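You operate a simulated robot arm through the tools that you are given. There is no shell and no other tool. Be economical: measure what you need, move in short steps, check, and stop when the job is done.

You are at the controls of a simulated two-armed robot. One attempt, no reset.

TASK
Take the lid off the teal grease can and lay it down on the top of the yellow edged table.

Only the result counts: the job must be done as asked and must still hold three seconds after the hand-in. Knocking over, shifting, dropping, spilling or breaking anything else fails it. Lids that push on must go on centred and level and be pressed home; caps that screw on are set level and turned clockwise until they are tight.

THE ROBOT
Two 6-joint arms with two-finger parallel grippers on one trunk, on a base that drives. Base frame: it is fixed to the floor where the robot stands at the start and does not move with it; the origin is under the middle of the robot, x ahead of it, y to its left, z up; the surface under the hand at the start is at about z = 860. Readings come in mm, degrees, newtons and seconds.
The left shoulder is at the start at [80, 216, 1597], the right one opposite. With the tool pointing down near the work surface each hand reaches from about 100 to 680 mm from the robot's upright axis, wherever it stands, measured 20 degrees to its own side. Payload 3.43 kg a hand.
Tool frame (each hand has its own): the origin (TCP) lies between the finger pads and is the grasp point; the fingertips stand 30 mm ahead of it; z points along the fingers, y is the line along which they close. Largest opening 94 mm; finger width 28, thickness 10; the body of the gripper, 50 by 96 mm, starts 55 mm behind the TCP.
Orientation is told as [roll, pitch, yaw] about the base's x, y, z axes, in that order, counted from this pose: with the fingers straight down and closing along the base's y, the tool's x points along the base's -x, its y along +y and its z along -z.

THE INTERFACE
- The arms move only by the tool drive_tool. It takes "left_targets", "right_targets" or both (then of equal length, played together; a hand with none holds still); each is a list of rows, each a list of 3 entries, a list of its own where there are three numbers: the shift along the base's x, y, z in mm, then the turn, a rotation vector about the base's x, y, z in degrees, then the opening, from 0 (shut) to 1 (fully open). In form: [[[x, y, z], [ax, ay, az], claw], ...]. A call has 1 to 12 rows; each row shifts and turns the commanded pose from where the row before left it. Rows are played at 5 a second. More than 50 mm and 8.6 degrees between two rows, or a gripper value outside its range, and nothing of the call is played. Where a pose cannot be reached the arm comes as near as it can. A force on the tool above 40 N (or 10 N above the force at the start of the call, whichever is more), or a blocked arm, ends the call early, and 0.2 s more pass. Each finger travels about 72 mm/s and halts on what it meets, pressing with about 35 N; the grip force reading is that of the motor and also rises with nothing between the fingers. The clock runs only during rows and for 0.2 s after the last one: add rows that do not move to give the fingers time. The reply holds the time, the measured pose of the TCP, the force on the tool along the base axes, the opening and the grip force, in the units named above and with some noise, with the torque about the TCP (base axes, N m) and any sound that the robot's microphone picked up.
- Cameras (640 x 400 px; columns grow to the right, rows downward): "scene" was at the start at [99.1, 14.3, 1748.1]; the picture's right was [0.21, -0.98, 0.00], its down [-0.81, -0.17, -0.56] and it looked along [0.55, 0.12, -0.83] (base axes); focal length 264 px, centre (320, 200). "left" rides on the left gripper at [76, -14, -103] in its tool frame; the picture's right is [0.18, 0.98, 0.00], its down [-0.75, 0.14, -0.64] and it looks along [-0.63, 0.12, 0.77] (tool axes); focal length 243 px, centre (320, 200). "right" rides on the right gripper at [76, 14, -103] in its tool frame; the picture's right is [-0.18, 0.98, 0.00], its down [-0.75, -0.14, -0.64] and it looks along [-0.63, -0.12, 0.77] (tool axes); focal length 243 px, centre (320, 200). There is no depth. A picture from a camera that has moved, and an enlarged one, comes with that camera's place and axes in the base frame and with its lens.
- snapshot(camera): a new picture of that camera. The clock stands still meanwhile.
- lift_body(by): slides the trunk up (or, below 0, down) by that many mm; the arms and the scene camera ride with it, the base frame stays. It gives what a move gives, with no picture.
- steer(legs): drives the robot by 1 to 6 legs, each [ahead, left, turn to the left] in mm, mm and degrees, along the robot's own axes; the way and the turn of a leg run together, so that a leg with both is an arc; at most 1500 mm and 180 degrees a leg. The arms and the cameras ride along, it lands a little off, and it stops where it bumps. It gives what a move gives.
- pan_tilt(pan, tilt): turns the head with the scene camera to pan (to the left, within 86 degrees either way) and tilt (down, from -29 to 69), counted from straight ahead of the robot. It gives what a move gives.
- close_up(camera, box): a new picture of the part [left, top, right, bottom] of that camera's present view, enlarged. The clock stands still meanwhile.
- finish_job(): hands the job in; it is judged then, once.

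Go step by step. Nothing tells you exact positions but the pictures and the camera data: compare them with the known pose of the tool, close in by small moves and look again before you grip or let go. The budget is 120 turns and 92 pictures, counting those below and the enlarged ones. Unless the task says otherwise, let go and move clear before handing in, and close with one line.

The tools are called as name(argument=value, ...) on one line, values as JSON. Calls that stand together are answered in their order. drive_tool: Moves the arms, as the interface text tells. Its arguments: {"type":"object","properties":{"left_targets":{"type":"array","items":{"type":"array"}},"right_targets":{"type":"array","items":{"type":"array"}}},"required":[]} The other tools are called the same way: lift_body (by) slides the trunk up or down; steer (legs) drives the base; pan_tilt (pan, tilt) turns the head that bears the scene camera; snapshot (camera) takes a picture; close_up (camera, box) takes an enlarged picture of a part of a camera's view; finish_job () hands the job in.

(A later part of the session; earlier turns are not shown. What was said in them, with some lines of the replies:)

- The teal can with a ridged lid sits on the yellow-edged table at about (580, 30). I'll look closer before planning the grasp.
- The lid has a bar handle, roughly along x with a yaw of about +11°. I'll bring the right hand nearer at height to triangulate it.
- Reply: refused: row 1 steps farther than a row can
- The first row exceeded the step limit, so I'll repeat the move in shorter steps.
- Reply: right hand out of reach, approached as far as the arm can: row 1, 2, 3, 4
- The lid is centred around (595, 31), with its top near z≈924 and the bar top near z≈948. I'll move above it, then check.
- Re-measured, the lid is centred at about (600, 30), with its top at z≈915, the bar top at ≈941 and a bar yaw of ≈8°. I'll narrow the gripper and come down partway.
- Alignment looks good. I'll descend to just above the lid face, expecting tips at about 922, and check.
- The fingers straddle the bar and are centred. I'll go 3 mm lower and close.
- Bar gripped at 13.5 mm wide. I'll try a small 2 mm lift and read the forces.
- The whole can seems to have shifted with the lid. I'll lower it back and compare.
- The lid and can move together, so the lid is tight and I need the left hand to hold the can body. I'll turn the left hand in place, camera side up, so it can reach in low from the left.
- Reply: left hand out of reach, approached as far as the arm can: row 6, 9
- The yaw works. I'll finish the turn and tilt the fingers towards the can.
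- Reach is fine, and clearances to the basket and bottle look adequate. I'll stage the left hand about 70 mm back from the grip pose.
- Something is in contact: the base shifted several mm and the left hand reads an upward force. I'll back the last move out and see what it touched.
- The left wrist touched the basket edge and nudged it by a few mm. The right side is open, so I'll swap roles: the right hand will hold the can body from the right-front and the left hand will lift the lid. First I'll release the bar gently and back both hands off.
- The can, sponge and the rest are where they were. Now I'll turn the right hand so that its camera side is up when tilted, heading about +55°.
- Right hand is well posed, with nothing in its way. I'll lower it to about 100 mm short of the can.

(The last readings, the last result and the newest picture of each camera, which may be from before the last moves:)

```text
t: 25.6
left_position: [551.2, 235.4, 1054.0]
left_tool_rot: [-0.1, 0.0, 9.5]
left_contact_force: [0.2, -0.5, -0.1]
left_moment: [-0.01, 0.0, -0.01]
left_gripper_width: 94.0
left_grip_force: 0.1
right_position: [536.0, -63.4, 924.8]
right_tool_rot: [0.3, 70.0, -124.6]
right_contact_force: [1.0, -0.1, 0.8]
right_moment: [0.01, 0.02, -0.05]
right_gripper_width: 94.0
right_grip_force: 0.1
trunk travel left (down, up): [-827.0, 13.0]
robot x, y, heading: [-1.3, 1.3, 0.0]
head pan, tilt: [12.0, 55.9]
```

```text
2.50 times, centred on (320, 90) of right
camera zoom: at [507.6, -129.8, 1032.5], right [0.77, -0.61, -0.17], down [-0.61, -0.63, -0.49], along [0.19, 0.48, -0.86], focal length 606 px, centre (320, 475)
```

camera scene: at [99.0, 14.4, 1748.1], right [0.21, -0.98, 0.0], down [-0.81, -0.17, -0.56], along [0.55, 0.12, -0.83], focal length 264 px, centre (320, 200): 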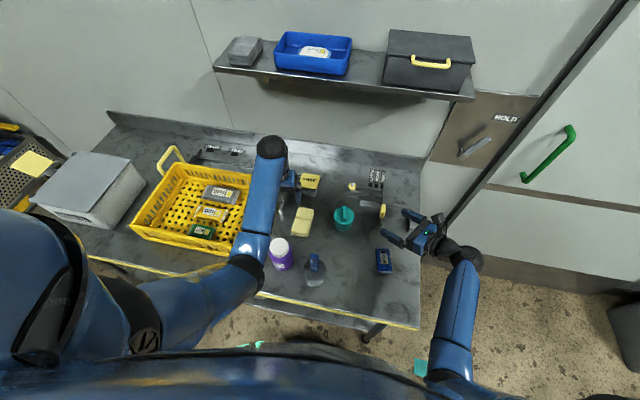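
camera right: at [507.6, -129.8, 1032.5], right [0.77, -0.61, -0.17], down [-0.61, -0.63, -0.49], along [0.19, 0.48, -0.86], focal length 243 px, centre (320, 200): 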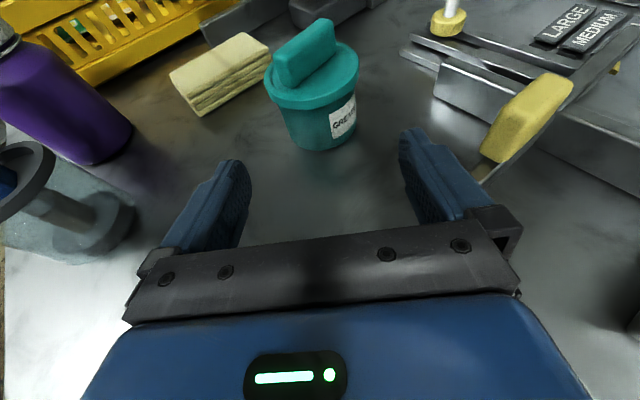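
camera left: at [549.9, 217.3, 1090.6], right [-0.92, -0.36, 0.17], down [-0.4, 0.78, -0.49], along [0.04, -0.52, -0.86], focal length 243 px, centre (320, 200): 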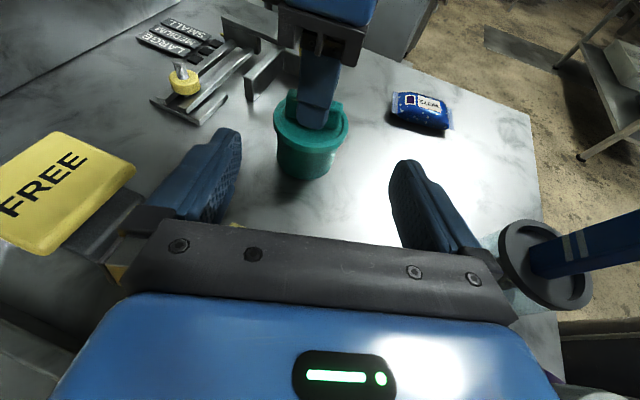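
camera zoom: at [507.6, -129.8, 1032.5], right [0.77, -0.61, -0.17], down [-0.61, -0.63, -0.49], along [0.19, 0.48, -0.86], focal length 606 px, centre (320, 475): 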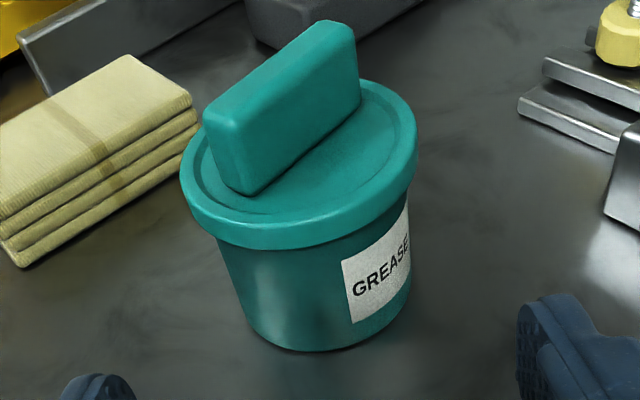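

The skirt bottom is near z≈910, so a body grip at z≈884 has room. I'll advance most of the way.

drive_tool(right_targets=[[[13, 19, -8], [0, 0, 0], 1], [[13, 19, -8], [0, 0, 0], 1], [[13, 19, -8], [0, 0, 0], 1], [[0, 0, 0], [0, 0, 0], 1]])

snapshot(camera="right")

close_up(camera="scene", box=[280, 150, 440, 250])

```text
t: 26.6
left_position: [550.0, 234.5, 1053.3]
left_tool_rot: [-0.1, -0.1, 9.5]
left_contact_force: [0.3, 0.4, 0.3]
left_moment: [0.02, 0.0, -0.03]
left_gripper_width: 93.9
left_grip_force: 0.0
right_position: [575.0, -6.2, 901.2]
right_tool_rot: [0.4, 70.0, -124.6]
right_contact_force: [-0.6, -0.6, 0.3]
right_moment: [0.01, -0.02, -0.01]
right_gripper_width: 94.0
right_grip_force: 0.1
trunk travel left (down, up): [-827.0, 13.0]
robot x, y, heading: [1.6, 3.2, 0.1]
head pan, tilt: [12.0, 55.9]
```

```text
53 pictures are left
camera right: at [547.5, -71.8, 1009.0], right [0.77, -0.61, -0.17], down [-0.61, -0.63, -0.49], along [0.19, 0.48, -0.86], focal length 243 px, centre (320, 200)
```

right: 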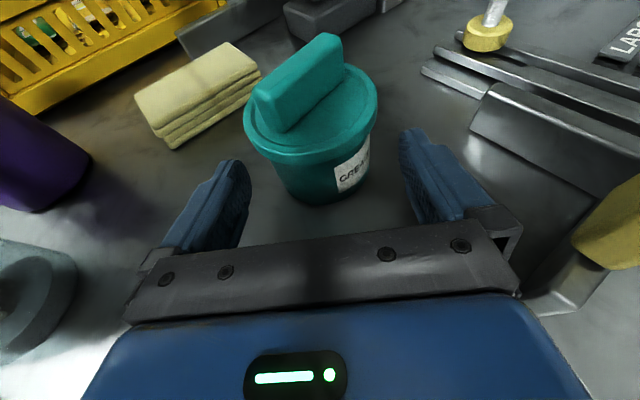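

```text
4.00 times, centred on (360, 200) of scene
camera zoom: at [98.8, 14.1, 1748.1], right [0.21, -0.98, 0.0], down [-0.81, -0.17, -0.56], along [0.55, 0.12, -0.83], focal length 1054 px, centre (160, 200)
```

zoom: 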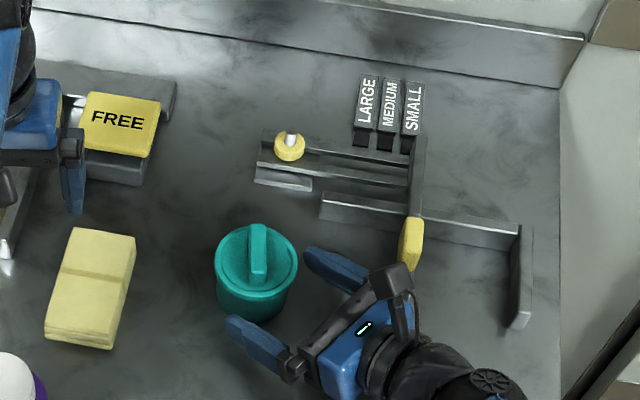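

Centred. I'll advance the final 26 mm, then close softly.

drive_tool(right_targets=[[[7, 11, -5], [0, 0, 0], 1], [[7, 11, -5], [0, 0, 0], 1], [[0, 0, 0], [0, 0, 0], 1]])

snapshot(camera="right")

close_up(camera="scene", box=[280, 150, 440, 250])

snapshot(camera="left")

```text
t: 27.4
left_position: [551.3, 234.5, 1052.9]
left_tool_rot: [-0.1, 0.0, 9.5]
left_contact_force: [0.6, 0.2, 0.3]
left_moment: [-0.04, 0.01, 0.03]
left_gripper_width: 93.9
left_grip_force: 0.1
right_position: [588.6, 16.4, 890.0]
right_tool_rot: [0.4, 70.0, -124.7]
right_contact_force: [-0.7, -0.7, 0.4]
right_moment: [0.03, 0.01, 0.02]
right_gripper_width: 93.6
right_grip_force: 0.1
trunk travel left (down, up): [-827.0, 13.0]
robot x, y, heading: [0.3, -1.0, 0.1]
head pan, tilt: [12.0, 55.9]
```

```text
51 pictures are left
camera right: at [559.8, -49.1, 998.8], right [0.77, -0.62, -0.17], down [-0.61, -0.63, -0.49], along [0.19, 0.48, -0.86], focal length 243 px, centre (320, 200)
```

right: 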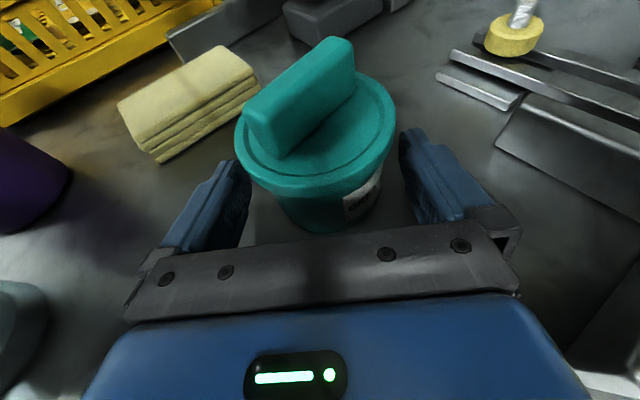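

```text
4.00 times, centred on (360, 200) of scene
camera zoom: at [98.6, 14.0, 1748.1], right [0.21, -0.98, 0.0], down [-0.81, -0.17, -0.56], along [0.55, 0.12, -0.83], focal length 1054 px, centre (160, 200)
```

zoom: 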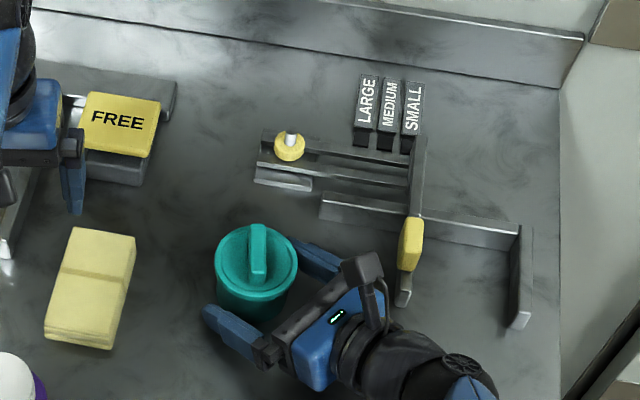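

```text
49 pictures are left
camera left: at [476.8, 209.2, 1156.7], right [-0.34, 0.94, 0.0], down [0.72, 0.26, 0.64], along [0.6, 0.22, -0.77], focal length 243 px, centre (320, 200)
```

left: 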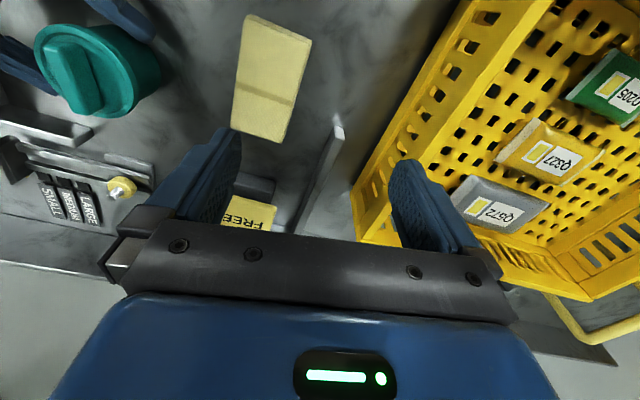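

Centred with the tips just past the can's axis. I'll close slowly onto the body.

drive_tool(right_targets=[[[0, 0, 0], [0, 0, 0], 0.8], [[0, 0, 0], [0, 0, 0], 0.72], [[0, 0, 0], [0, 0, 0], 0.67], [[0, 0, 0], [0, 0, 0], 0.64]])

snapshot(camera="right")

```text
t: 28.4
left_position: [550.7, 235.3, 1054.2]
left_tool_rot: [0.0, 0.0, 9.5]
left_contact_force: [-0.3, -0.4, 0.4]
left_moment: [0.0, -0.03, -0.01]
left_gripper_width: 94.1
left_grip_force: 0.0
right_position: [587.9, 16.7, 890.5]
right_tool_rot: [0.2, 70.0, -124.7]
right_contact_force: [0.2, 0.0, 1.8]
right_moment: [0.01, -0.06, -0.03]
right_gripper_width: 68.5
right_grip_force: 34.6
trunk travel left (down, up): [-827.0, 13.0]
robot x, y, heading: [1.4, 2.8, 0.0]
head pan, tilt: [12.0, 55.9]
```

```text
48 pictures are left
camera right: at [560.2, -48.9, 998.7], right [0.77, -0.62, -0.17], down [-0.61, -0.63, -0.49], along [0.19, 0.48, -0.86], focal length 243 px, centre (320, 200)
```

right: 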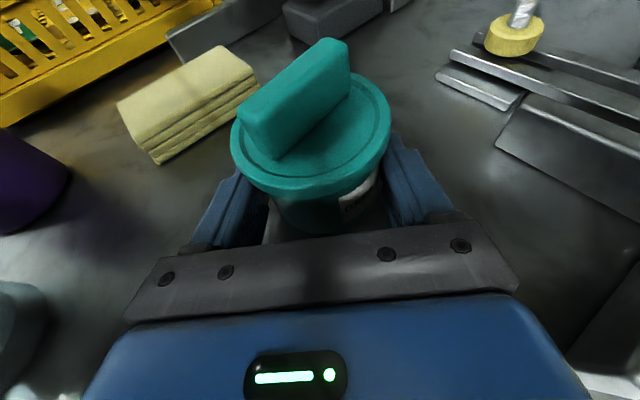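

The can body is held at 68.5 mm. Now I'll bring the left hand over the lid bar.

drive_tool(right_targets=[[[0, 0, 0], [0, 0, 0], 0.6], [[0, 0, 0], [0, 0, 0], 0.6], [[0, 0, 0], [0, 0, 0], 0.6], [[0, 0, 0], [0, 0, 0], 0.6], [[0, 0, 0], [0, 0, 0], 0.6], [[0, 0, 0], [0, 0, 0], 0.6], [[0, 0, 0], [0, 0, 0], 0.6]], left_targets=[[[10, -34, 0], [0, 0, 0], 0.45], [[10, -34, 0], [0, 0, 0], 0.45], [[10, -34, -5], [0, 0, 0], 0.45], [[10, -34, -5], [0, 0, 0], 0.45], [[10, -34, -10], [0, 0, 0], 0.45], [[0, -34, -10], [0, 0, 0], 0.45], [[0, 0, 0], [0, 0, 0], 0.45]])

snapshot(camera="left")

close_up(camera="scene", box=[280, 150, 440, 250])

```text
t: 30.0
left_position: [603.2, 31.4, 1021.1]
left_tool_rot: [0.0, 0.0, 9.5]
left_contact_force: [0.9, 0.3, -0.4]
left_moment: [0.03, 0.01, 0.02]
left_gripper_width: 42.3
left_grip_force: 0.0
right_position: [587.2, 16.7, 889.9]
right_tool_rot: [0.3, 70.0, -124.7]
right_contact_force: [-1.2, -1.2, 1.4]
right_moment: [0.06, -0.01, -0.05]
right_gripper_width: 68.2
right_grip_force: 35.2
trunk travel left (down, up): [-827.0, 13.0]
robot x, y, heading: [0.1, -1.2, 0.1]
head pan, tilt: [12.0, 55.9]
```

```text
47 pictures are left
camera left: at [529.6, 6.3, 1123.3], right [-0.34, 0.94, 0.0], down [0.72, 0.27, 0.64], along [0.6, 0.22, -0.77], focal length 243 px, centre (320, 200)
```

left: 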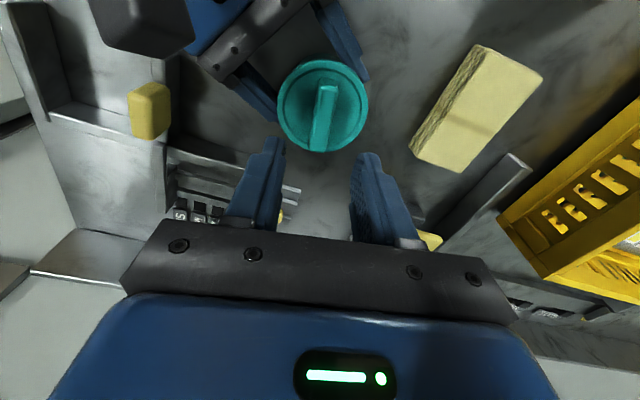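

```text
4.00 times, centred on (360, 200) of scene
camera zoom: at [98.9, 14.4, 1748.1], right [0.21, -0.98, 0.0], down [-0.81, -0.17, -0.56], along [0.55, 0.12, -0.83], focal length 1054 px, centre (160, 200)
```

zoom: 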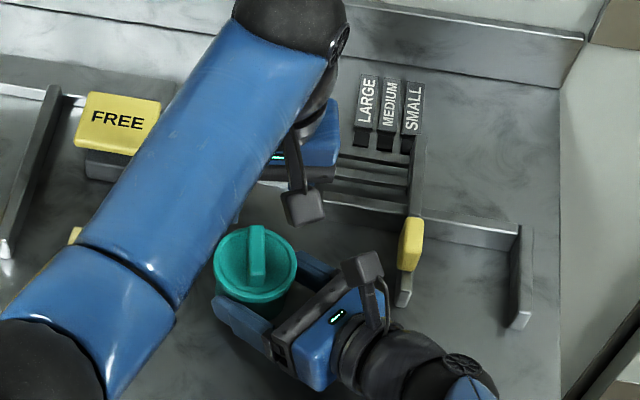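

Bar centre is at about (597, 33) with a yaw of ≈11.5°. I'll correct and descend in two stages.

drive_tool(left_targets=[[[-5, 1, -9], [0, 0, 2], 0.45], [[0, 0, -10], [0, 0, 0], 0.45], [[0, 0, -10], [0, 0, 0], 0.45], [[0, 0, -10], [0, 0, 0], 0.45], [[0, 0, 0], [0, 0, 0], 0.45]])

snapshot(camera="left")

snapshot(camera="right")

```text
t: 31.2
left_position: [596.5, 30.3, 983.0]
left_tool_rot: [-0.1, 0.0, 11.5]
left_contact_force: [-0.8, -0.4, 0.5]
left_moment: [-0.02, -0.01, 0.01]
left_gripper_width: 42.4
left_grip_force: 0.1
right_position: [588.5, 17.3, 890.6]
right_tool_rot: [0.1, 69.9, -124.8]
right_contact_force: [0.6, -1.5, 1.2]
right_moment: [-0.04, 0.01, -0.05]
right_gripper_width: 68.3
right_grip_force: 35.6
trunk travel left (down, up): [-827.0, 13.0]
robot x, y, heading: [3.3, 3.1, 0.3]
head pan, tilt: [12.0, 55.9]
```

```text
45 pictures are left
camera left: at [523.9, 2.2, 1086.3], right [-0.38, 0.93, 0.0], down [0.71, 0.29, 0.64], along [0.6, 0.24, -0.77], focal length 243 px, centre (320, 200)
```

left: 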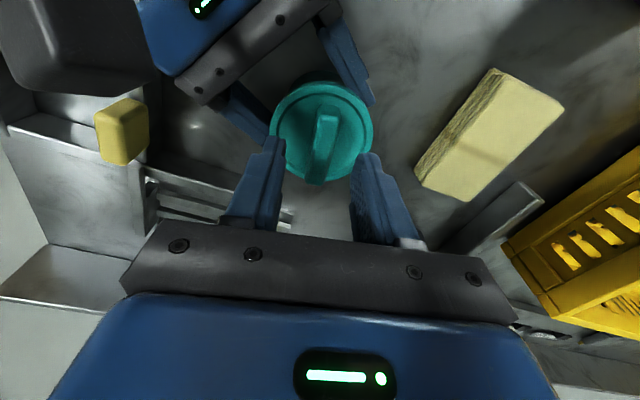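

```text
44 pictures are left
camera right: at [560.1, -49.2, 998.7], right [0.77, -0.62, -0.17], down [-0.61, -0.63, -0.49], along [0.19, 0.48, -0.86], focal length 243 px, centre (320, 200)
```

right: 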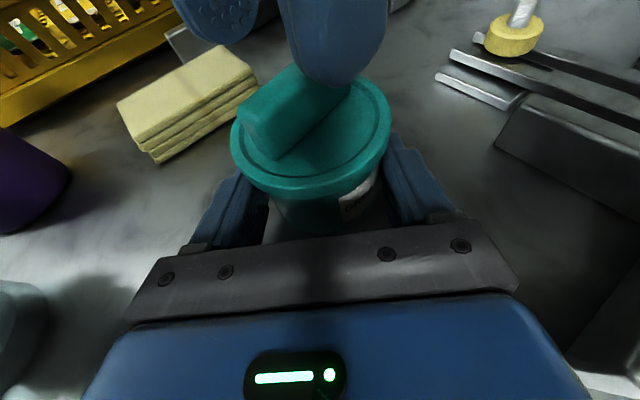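

Aligned over the bar with clear space to the right camera. I'll descend and grip.

drive_tool(left_targets=[[[-1, 0, -10], [0, 0, 0], 0.45], [[0, 0, -10], [0, 0, 0], 0.45], [[0, 0, -10], [0, 0, 0], 0.45], [[0, 0, 0], [0, 0, 0], 0.45], [[0, 0, 0], [0, 0, 0], 0.3], [[0, 0, 0], [0, 0, 0], 0.15], [[0, 0, 0], [0, 0, 0], 0], [[0, 0, 0], [0, 0, 0], 0]])

snapshot(camera="left")

snapshot(camera="right")

```text
t: 33.0
left_position: [595.0, 29.7, 953.5]
left_tool_rot: [-0.1, -0.1, 11.4]
left_contact_force: [-0.1, 2.1, 0.1]
left_moment: [0.07, -0.01, -0.03]
left_gripper_width: 13.6
left_grip_force: 35.4
right_position: [588.0, 15.7, 890.4]
right_tool_rot: [0.2, 70.0, -124.8]
right_contact_force: [-0.4, -2.2, 0.5]
right_moment: [0.04, -0.01, 0.01]
right_gripper_width: 68.5
right_grip_force: 34.9
trunk travel left (down, up): [-827.0, 13.0]
robot x, y, heading: [-2.0, 2.4, 0.1]
head pan, tilt: [12.0, 55.9]
heard: snap
```

```text
43 pictures are left
camera left: at [523.1, 2.5, 1056.9], right [-0.38, 0.93, 0.0], down [0.71, 0.29, 0.64], along [0.59, 0.24, -0.77], focal length 243 px, centre (320, 200)
```

left: 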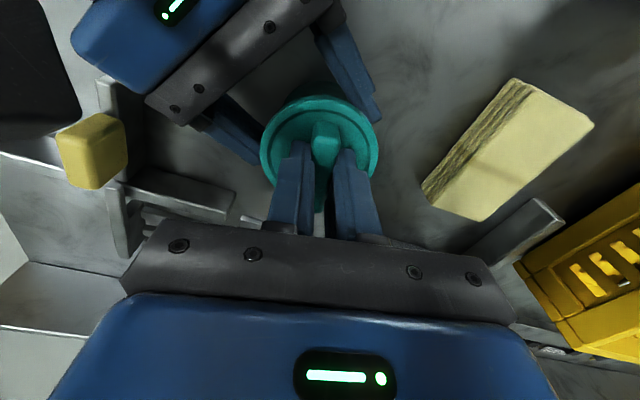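

```text
42 pictures are left
camera right: at [560.1, -49.1, 998.7], right [0.77, -0.62, -0.17], down [-0.61, -0.63, -0.49], along [0.19, 0.48, -0.86], focal length 243 px, centre (320, 200)
```

right: 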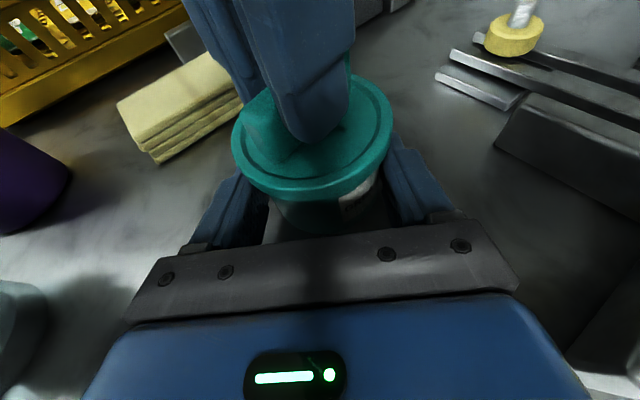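

I heard a snap, so it's a push-on lid and it seems to have popped loose. I'll lift slowly while the right hand holds the can.

drive_tool(left_targets=[[[0, 0, 2], [0, 0, 0], 0], [[0, 0, 2], [0, 0, 0], 0], [[0, 0, 2], [0, 0, 0], 0], [[0, 0, 2], [0, 0, 0], 0]])

snapshot(camera="right")

```text
t: 34.0
left_position: [594.7, 31.9, 963.4]
left_tool_rot: [-0.1, 0.0, 11.4]
left_contact_force: [-0.4, -0.1, 0.2]
left_moment: [-0.01, 0.01, -0.02]
left_gripper_width: 13.5
left_grip_force: 34.0
right_position: [588.0, 16.9, 890.7]
right_tool_rot: [0.1, 70.1, -124.7]
right_contact_force: [0.9, -0.5, -0.2]
right_moment: [-0.01, 0.02, 0.01]
right_gripper_width: 68.4
right_grip_force: 35.0
trunk travel left (down, up): [-827.0, 13.0]
robot x, y, heading: [-3.3, 2.2, 0.1]
head pan, tilt: [12.0, 55.9]
```

```text
41 pictures are left
camera right: at [560.1, -49.0, 998.7], right [0.77, -0.61, -0.17], down [-0.61, -0.63, -0.49], along [0.19, 0.48, -0.86], focal length 243 px, centre (320, 200)
```

right: 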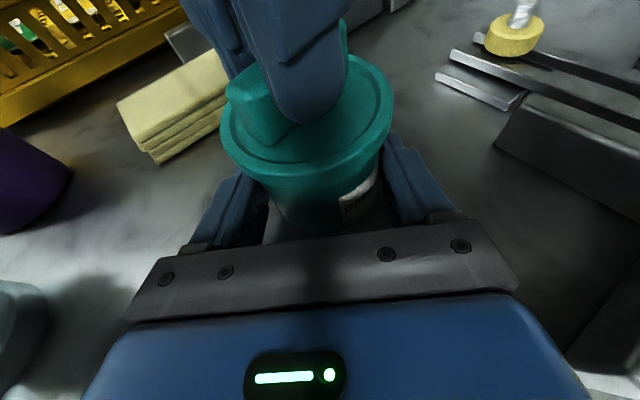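

The lid is free. I'll raise it well clear, keeping it level.

drive_tool(left_targets=[[[0, 0, 10], [0, 0, 0], 0], [[0, 0, 12], [0, 0, 0], 0], [[0, 0, 15], [0, 0, 0], 0], [[0, 0, 15], [0, 0, 0], 0], [[0, 0, 10], [0, 0, 0], 0], [[0, 0, 0], [0, 0, 0], 0]])

snapshot(camera="right")

```text
t: 35.4
left_position: [596.8, 31.7, 1025.1]
left_tool_rot: [-0.1, 0.0, 11.6]
left_contact_force: [0.7, 0.6, -0.9]
left_moment: [0.01, 0.01, -0.01]
left_gripper_width: 13.3
left_grip_force: 35.1
right_position: [587.4, 16.6, 890.5]
right_tool_rot: [0.0, 70.0, -124.8]
right_contact_force: [-0.4, -1.0, 1.4]
right_moment: [0.01, -0.02, -0.02]
right_gripper_width: 68.7
right_grip_force: 34.7
trunk travel left (down, up): [-827.0, 13.0]
robot x, y, heading: [2.5, -1.1, 0.0]
head pan, tilt: [12.0, 55.9]
```

```text
40 pictures are left
camera right: at [560.1, -49.0, 998.7], right [0.77, -0.61, -0.17], down [-0.61, -0.63, -0.49], along [0.19, 0.48, -0.86], focal length 243 px, centre (320, 200)
```

right: 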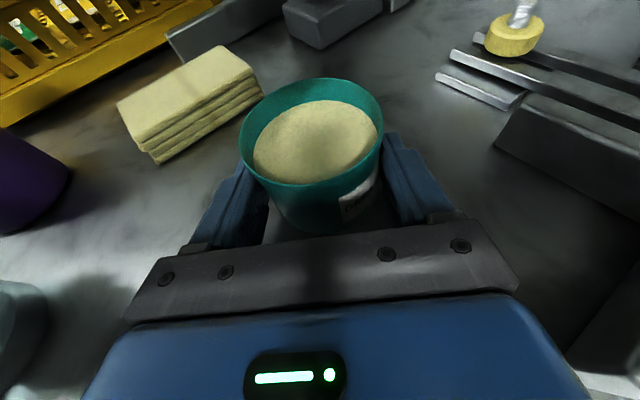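

Lid is off and the can is upright. Now I'll release the can and withdraw the right hand along its approach line.

drive_tool(right_targets=[[[0, 0, 0], [0, 0, 0], 0.75], [[0, 0, 0], [0, 0, 0], 0.9], [[0, 0, 0], [0, 0, 0], 1], [[0, 0, 0], [0, 0, 0], 1], [[-7, -11, 5], [0, 0, 0], 1], [[-13, -19, 8], [0, 0, 0], 1], [[-13, -19, 8], [0, 0, 0], 1], [[-13, -19, 8], [0, 0, 0], 1], [[-10, -22, 26], [0, 0, 0], 1], [[0, -25, 35], [0, 0, 0], 1], [[0, -25, 35], [0, 0, 0], 1], [[0, 0, 0], [0, 0, 0], 1]])

snapshot(camera="scene")

snapshot(camera="right")

```text
t: 38.0
left_position: [596.7, 30.8, 1024.9]
left_tool_rot: [-0.1, 0.0, 11.5]
left_contact_force: [-0.7, 0.7, 0.3]
left_moment: [0.03, 0.01, 0.03]
left_gripper_width: 13.3
left_grip_force: 34.6
right_position: [531.4, -121.4, 1019.2]
right_tool_rot: [0.1, 69.9, -124.9]
right_contact_force: [0.6, -1.4, 1.1]
right_moment: [-0.02, -0.01, 0.01]
right_gripper_width: 94.3
right_grip_force: 0.0
trunk travel left (down, up): [-827.0, 13.0]
robot x, y, heading: [1.6, 1.1, -0.1]
head pan, tilt: [12.0, 55.9]
```

```text
39 pictures are left
camera scene: at [99.3, 14.3, 1748.0], right [0.21, -0.98, 0.0], down [-0.81, -0.17, -0.56], along [0.55, 0.12, -0.83], focal length 264 px, centre (320, 200)
```

scene: 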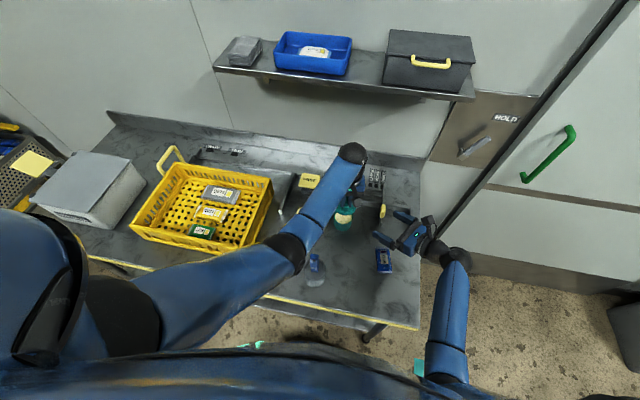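

```text
38 pictures are left
camera right: at [502.8, -186.6, 1126.5], right [0.77, -0.62, -0.17], down [-0.61, -0.63, -0.49], along [0.19, 0.48, -0.86], focal length 243 px, centre (320, 200)
```

right: 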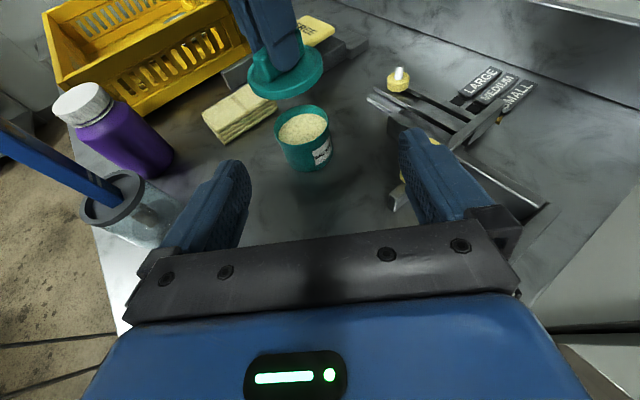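

The open can stands upright with nothing spilt. I'll move the right hand farther away, then carry the lid over the free area near (510, -10).

drive_tool(right_targets=[[[-5, -30, 5], [0, 0, 0], 1], [[-5, -30, 5], [0, 0, 0], 1], [[-5, -30, 5], [0, 0, 0], 1], [[-5, -30, 0], [0, 0, 0], 1], [[0, 0, 0], [0, 0, 0], 1], [[0, 0, 0], [0, 0, 0], 1], [[0, 0, 0], [0, 0, 0], 1], [[0, 0, 0], [0, 0, 0], 1], [[0, 0, 0], [0, 0, 0], 1]], left_targets=[[[0, 0, 0], [0, 0, 0], 0], [[0, 0, 0], [0, 0, 0], 0], [[0, 0, 0], [0, 0, 0], 0], [[-17, -8, 0], [0, 0, 0], 0], [[-18, -8, 0], [0, 0, 0], 0], [[-17, -8, 0], [0, 0, 0], 0], [[-18, -8, -5], [0, 0, 0], 0], [[-17, -9, -5], [0, 0, 0], 0], [[0, 0, 0], [0, 0, 0], 0]])

snapshot(camera="scene")

snapshot(camera="left")

snapshot(camera="right")

```text
t: 40.0
left_position: [507.3, -10.0, 1016.1]
left_tool_rot: [0.0, 0.0, 11.4]
left_contact_force: [0.1, -0.9, -0.6]
left_moment: [-0.01, -0.02, 0.0]
left_gripper_width: 13.6
left_grip_force: 35.3
right_position: [513.7, -242.3, 1030.4]
right_tool_rot: [0.1, 70.0, -124.7]
right_contact_force: [-0.1, -0.4, 0.3]
right_moment: [0.01, -0.03, -0.01]
right_gripper_width: 94.0
right_grip_force: 0.1
trunk travel left (down, up): [-827.0, 13.0]
robot x, y, heading: [-1.4, 1.4, 0.2]
head pan, tilt: [12.0, 55.9]
```

```text
37 pictures are left
camera scene: at [99.3, 14.4, 1748.1], right [0.21, -0.98, 0.0], down [-0.81, -0.17, -0.56], along [0.55, 0.12, -0.83], focal length 264 px, centre (320, 200)
```

scene: 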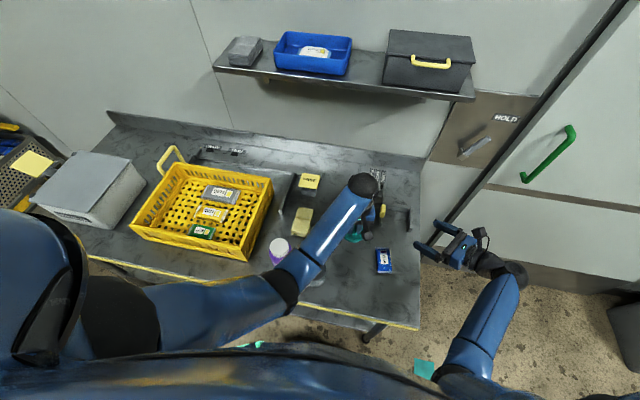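

```text
36 pictures are left
camera left: at [435.3, -36.7, 1118.8], right [-0.38, 0.93, 0.0], down [0.71, 0.29, 0.64], along [0.6, 0.24, -0.77], focal length 243 px, centre (320, 200)
```

left: 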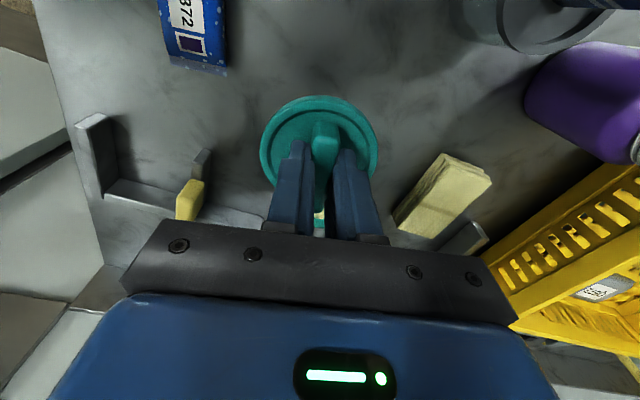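

```text
35 pictures are left
camera right: at [485.9, -309.2, 1138.2], right [0.77, -0.61, -0.17], down [-0.61, -0.63, -0.49], along [0.19, 0.48, -0.86], focal length 243 px, centre (320, 200)
```

right: 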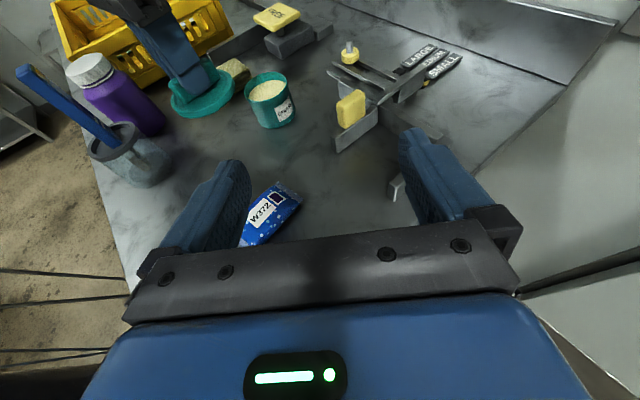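

Clear area below. I'll lower to about 25 mm above the table and check.

drive_tool(left_targets=[[[1, 0, -20], [0, 0, 0], 0], [[1, 0, -20], [0, 0, 0], 0], [[0, 0, -20], [0, 0, 0], 0], [[0, 0, -20], [0, 0, 0], 0], [[0, 0, 0], [0, 0, 0], 0]])

snapshot(camera="right")

snapshot(camera="left")

```text
t: 41.2
left_position: [508.8, -9.3, 936.7]
left_tool_rot: [-0.1, 0.0, 11.4]
left_contact_force: [0.2, 0.2, 0.8]
left_moment: [0.0, 0.01, 0.01]
left_gripper_width: 13.7
left_grip_force: 34.8
right_position: [514.4, -244.1, 1029.4]
right_tool_rot: [0.2, 70.0, -124.7]
right_contact_force: [-0.3, 0.4, 0.6]
right_moment: [0.0, 0.0, 0.0]
right_gripper_width: 93.9
right_grip_force: 0.1
trunk travel left (down, up): [-827.0, 13.0]
robot x, y, heading: [1.7, -2.4, 0.0]
head pan, tilt: [12.0, 55.9]
```

```text
34 pictures are left
camera right: at [485.8, -309.4, 1138.2], right [0.77, -0.61, -0.17], down [-0.61, -0.63, -0.49], along [0.19, 0.48, -0.86], focal length 243 px, centre (320, 200)
```

right: 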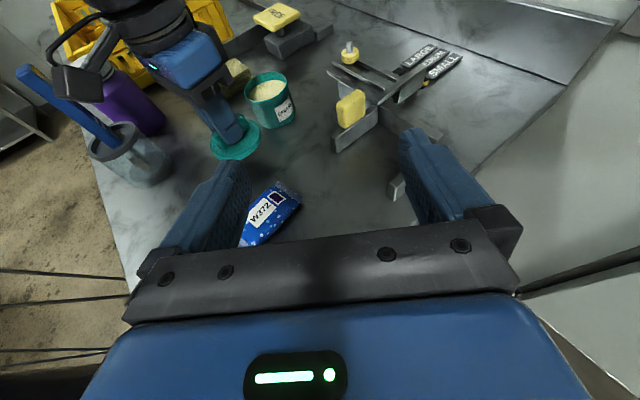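

```text
33 pictures are left
camera left: at [436.8, -36.8, 1039.3], right [-0.38, 0.93, 0.0], down [0.71, 0.29, 0.64], along [0.6, 0.24, -0.77], focal length 243 px, centre (320, 200)
```

left: 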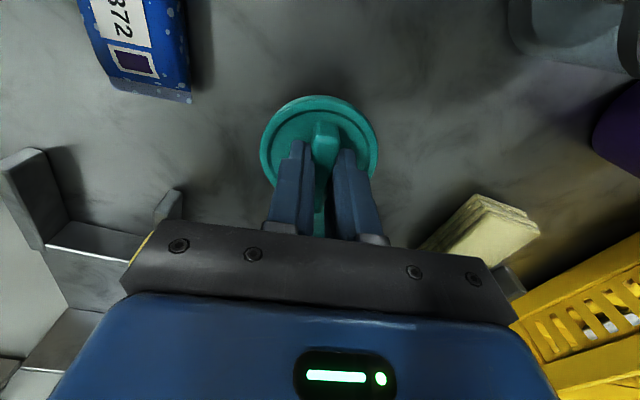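

drive_tool(left_targets=[[[0, 0, -10], [0, 0, 0], 0], [[0, 0, -8], [0, 0, 0], 0], [[0, 0, -4], [0, 0, 0], 0], [[0, 0, -3], [0, 0, 0], 0]])

close_up(camera="right", box=[180, 80, 320, 180])

```text
t: 42.2
left_position: [511.0, -9.0, 910.9]
left_tool_rot: [0.0, 0.0, 11.5]
left_contact_force: [-0.9, 0.6, 0.4]
left_moment: [-0.03, -0.02, -0.02]
left_gripper_width: 13.5
left_grip_force: 35.1
right_position: [513.6, -244.4, 1030.2]
right_tool_rot: [0.2, 70.0, -124.6]
right_contact_force: [0.3, -0.1, 0.5]
right_moment: [0.0, 0.0, 0.03]
right_gripper_width: 94.0
right_grip_force: 0.1
trunk travel left (down, up): [-827.0, 13.0]
robot x, y, heading: [1.7, 2.0, -0.2]
head pan, tilt: [12.0, 55.9]
```

```text
4.00 times, centred on (250, 130) of right
camera zoom: at [485.9, -309.4, 1138.1], right [0.77, -0.61, -0.17], down [-0.61, -0.63, -0.49], along [0.19, 0.48, -0.86], focal length 970 px, centre (600, 480)
```

zoom: 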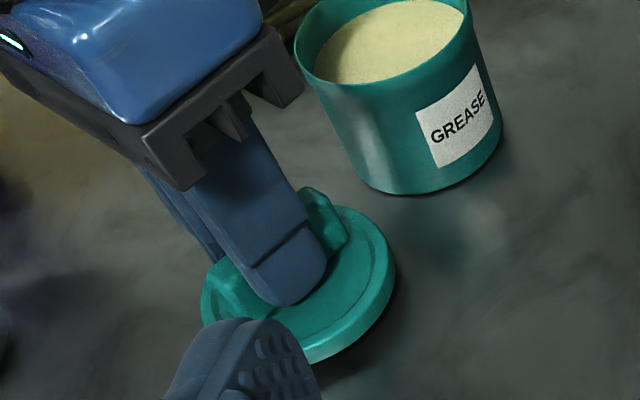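

drive_tool(left_targets=[[[0, 0, -2], [0, 0, 0], 0], [[0, 0, -2], [0, 0, 0], 0], [[0, 0, -1], [0, 0, 0], 0]])

close_up(camera="right", box=[180, 80, 320, 180])

```text
t: 43.0
left_position: [509.3, -9.6, 905.3]
left_tool_rot: [-0.1, -0.1, 11.5]
left_contact_force: [0.1, 0.6, -1.0]
left_moment: [-0.01, -0.01, 0.0]
left_gripper_width: 13.5
left_grip_force: 34.9
right_position: [514.7, -243.4, 1029.3]
right_tool_rot: [0.2, 70.0, -124.9]
right_contact_force: [0.9, 0.1, -0.2]
right_moment: [-0.01, 0.0, 0.01]
right_gripper_width: 94.0
right_grip_force: 0.0
trunk travel left (down, up): [-827.0, 13.0]
robot x, y, heading: [1.3, -2.4, -0.1]
head pan, tilt: [12.0, 55.9]
```

```text
4.00 times, centred on (250, 130) of right
camera zoom: at [485.9, -309.4, 1138.1], right [0.77, -0.62, -0.17], down [-0.61, -0.63, -0.49], along [0.19, 0.48, -0.86], focal length 970 px, centre (600, 480)
```

zoom: 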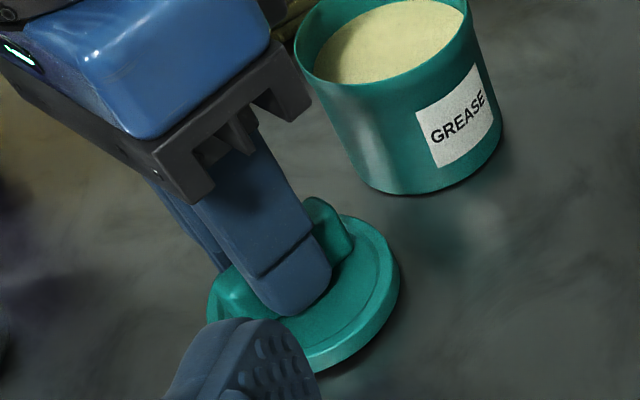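

Still in free air and very near the table. I'll go on down a millimetre at a time.

drive_tool(left_targets=[[[0, 0, -1], [0, 0, 0], 0], [[0, 0, -1], [0, 0, 0], 0], [[0, 0, -1], [0, 0, 0], 0]])

```text
t: 43.8
left_position: [508.5, -10.0, 901.8]
left_tool_rot: [-0.1, -0.2, 11.5]
left_contact_force: [-0.7, 0.4, 3.2]
left_moment: [0.0, 0.05, 0.02]
left_gripper_width: 13.3
left_grip_force: 35.3
right_position: [513.0, -244.4, 1030.3]
right_tool_rot: [0.3, 69.9, -124.7]
right_contact_force: [-0.1, 0.7, 0.1]
right_moment: [0.0, -0.02, -0.01]
right_gripper_width: 93.8
right_grip_force: 0.1
trunk travel left (down, up): [-827.0, 13.0]
robot x, y, heading: [-0.2, 0.1, -0.1]
head pan, tilt: [12.0, 55.9]
```

Contact with 3 N, so the lid is on the table. I'll release slowly to a partial opening and rise straight up.

drive_tool(left_targets=[[[0, 0, 0], [0, 0, 0], 0.2], [[0, 0, 0], [0, 0, 0], 0.4], [[0, 0, 0], [0, 0, 0], 0.45], [[0, 0, 10], [0, 0, 0], 0.45], [[0, 0, 20], [0, 0, 0], 0.45], [[0, 0, 30], [0, 0, 0], 0.45], [[0, 0, 30], [0, 0, 0], 0.45], [[0, 0, 30], [0, 0, 0], 0.45], [[0, 0, 0], [0, 0, 0], 0.45]])

snapshot(camera="right")

snapshot(camera="scene")

```text
t: 45.8
left_position: [508.9, -9.8, 1023.1]
left_tool_rot: [-0.1, 0.0, 11.6]
left_contact_force: [0.4, -0.2, 0.3]
left_moment: [0.01, 0.03, 0.01]
left_gripper_width: 42.4
left_grip_force: 0.0
right_position: [512.7, -244.2, 1031.0]
right_tool_rot: [0.3, 70.0, -124.8]
right_contact_force: [0.0, 0.0, 0.6]
right_moment: [0.0, -0.02, -0.04]
right_gripper_width: 94.2
right_grip_force: 0.2
trunk travel left (down, up): [-827.0, 13.0]
robot x, y, heading: [0.2, 2.4, 0.1]
head pan, tilt: [12.0, 55.9]
```

```text
30 pictures are left
camera right: at [485.9, -309.4, 1138.1], right [0.77, -0.61, -0.17], down [-0.61, -0.63, -0.49], along [0.19, 0.48, -0.86], focal length 243 px, centre (320, 200)
```

right: 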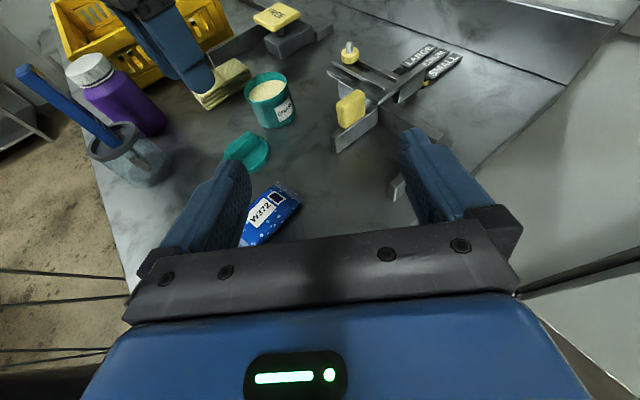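

```text
29 pictures are left
camera scene: at [99.2, 14.1, 1748.1], right [0.21, -0.98, 0.0], down [-0.81, -0.17, -0.56], along [0.55, 0.12, -0.83], focal length 264 px, centre (320, 200)
```

scene: 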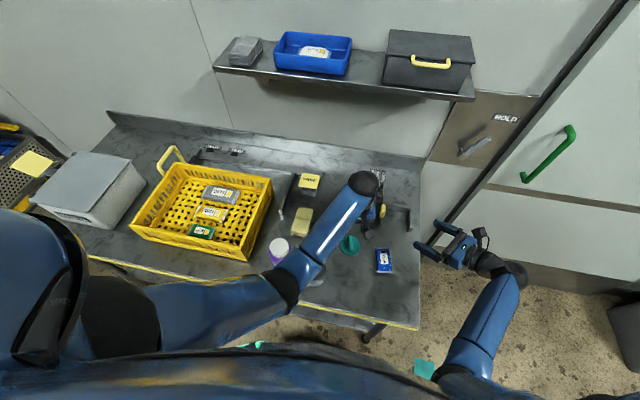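

The lid lies on the table and is released. I'll move the left hand clear and check the whole scene against the start.

drive_tool(left_targets=[[[10, 5, 20], [0, 0, 0], 0.45], [[10, 35, 10], [0, 0, 0], 0.45], [[10, 40, 0], [0, 0, 0], 0.6], [[10, 40, 0], [0, 0, 0], 0.8], [[5, 40, 0], [0, 0, 0], 1], [[0, 40, 0], [0, 0, 0], 1], [[0, 40, 0], [0, 0, 0], 1], [[0, 0, 0], [0, 0, 0], 1]])

snapshot(camera="scene")

close_up(camera="scene", box=[220, 150, 440, 290])

```text
t: 47.6
left_position: [555.9, 230.8, 1052.1]
left_tool_rot: [0.0, 0.0, 11.5]
left_contact_force: [-0.2, 1.1, 0.2]
left_moment: [-0.04, -0.03, -0.03]
left_gripper_width: 93.8
left_grip_force: 0.0
right_position: [514.2, -244.5, 1028.5]
right_tool_rot: [0.2, 70.0, -124.8]
right_contact_force: [-0.6, 0.5, -0.4]
right_moment: [0.0, -0.01, -0.02]
right_gripper_width: 94.1
right_grip_force: 0.1
trunk travel left (down, up): [-827.0, 13.0]
robot x, y, heading: [-0.1, -0.9, 0.0]
head pan, tilt: [12.0, 55.9]
```

```text
28 pictures are left
camera scene: at [99.4, 13.6, 1748.0], right [0.21, -0.98, 0.0], down [-0.81, -0.17, -0.56], along [0.55, 0.12, -0.83], focal length 264 px, centre (320, 200)
```

scene: 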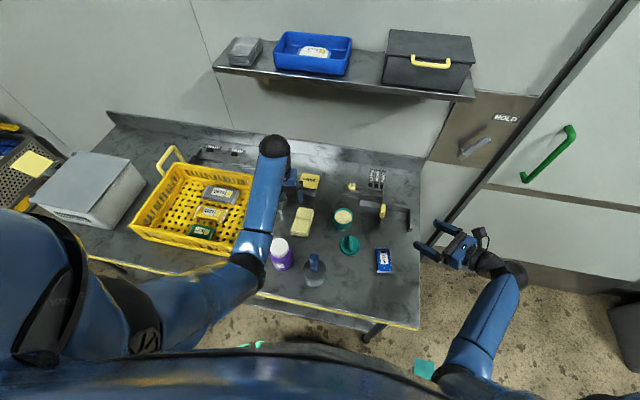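

```text
2.86 times, centred on (330, 220) of scene
camera zoom: at [99.4, 13.6, 1748.0], right [0.21, -0.98, 0.0], down [-0.81, -0.17, -0.56], along [0.55, 0.12, -0.83], focal length 753 px, centre (291, 143)
```

zoom: 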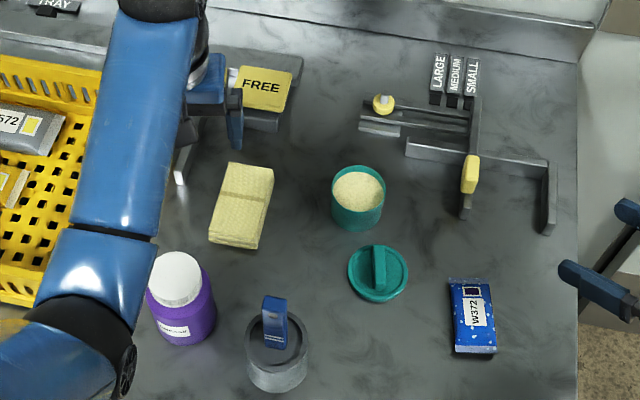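

Everything looks right; only the basket, touched earlier, needs a check. I'll return the left hand to its start pose for a like-for-like view of it.

drive_tool(left_targets=[[[1, 25, 6], [0, 0, -4], 1], [[1, 25, 7], [0, 0, -4], 1], [[2, 25, 7], [0, 0, -3.5], 1], [[0, 0, 0], [0, 0, 0], 1]])

snapshot(camera="left")

```text
t: 48.6
left_position: [559.3, 305.0, 1073.4]
left_tool_rot: [-0.1, 0.0, 0.0]
left_contact_force: [0.4, 0.1, -0.1]
left_moment: [-0.02, -0.01, 0.0]
left_gripper_width: 94.1
left_grip_force: 0.0
right_position: [514.4, -244.6, 1030.5]
right_tool_rot: [0.2, 70.0, -124.7]
right_contact_force: [0.2, -0.7, -0.7]
right_moment: [-0.03, -0.01, 0.04]
right_gripper_width: 94.1
right_grip_force: 0.0
trunk travel left (down, up): [-827.0, 13.0]
robot x, y, heading: [1.0, -4.5, -0.1]
head pan, tilt: [12.0, 55.9]
```

```text
26 pictures are left
camera left: at [482.0, 291.1, 1177.4], right [-0.18, 0.98, 0.0], down [0.75, 0.14, 0.64], along [0.63, 0.12, -0.77], focal length 243 px, centre (320, 200)
```

left: 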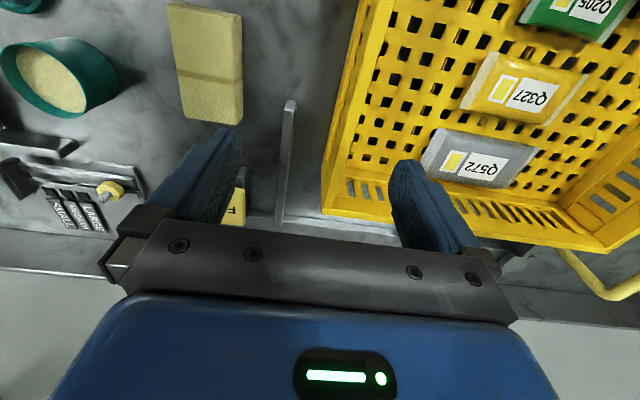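

finish_job()

```text
The job is handed in.
```

The lid is off the teal grease can and lies flat, handle up, on the yellow-edged table, with both hands clear. The open can stands upright within about 2 mm of where it was. On my first approach the left wrist pushed the yellow basket about 5 mm to the left, and I left it there rather than risk moving it more.
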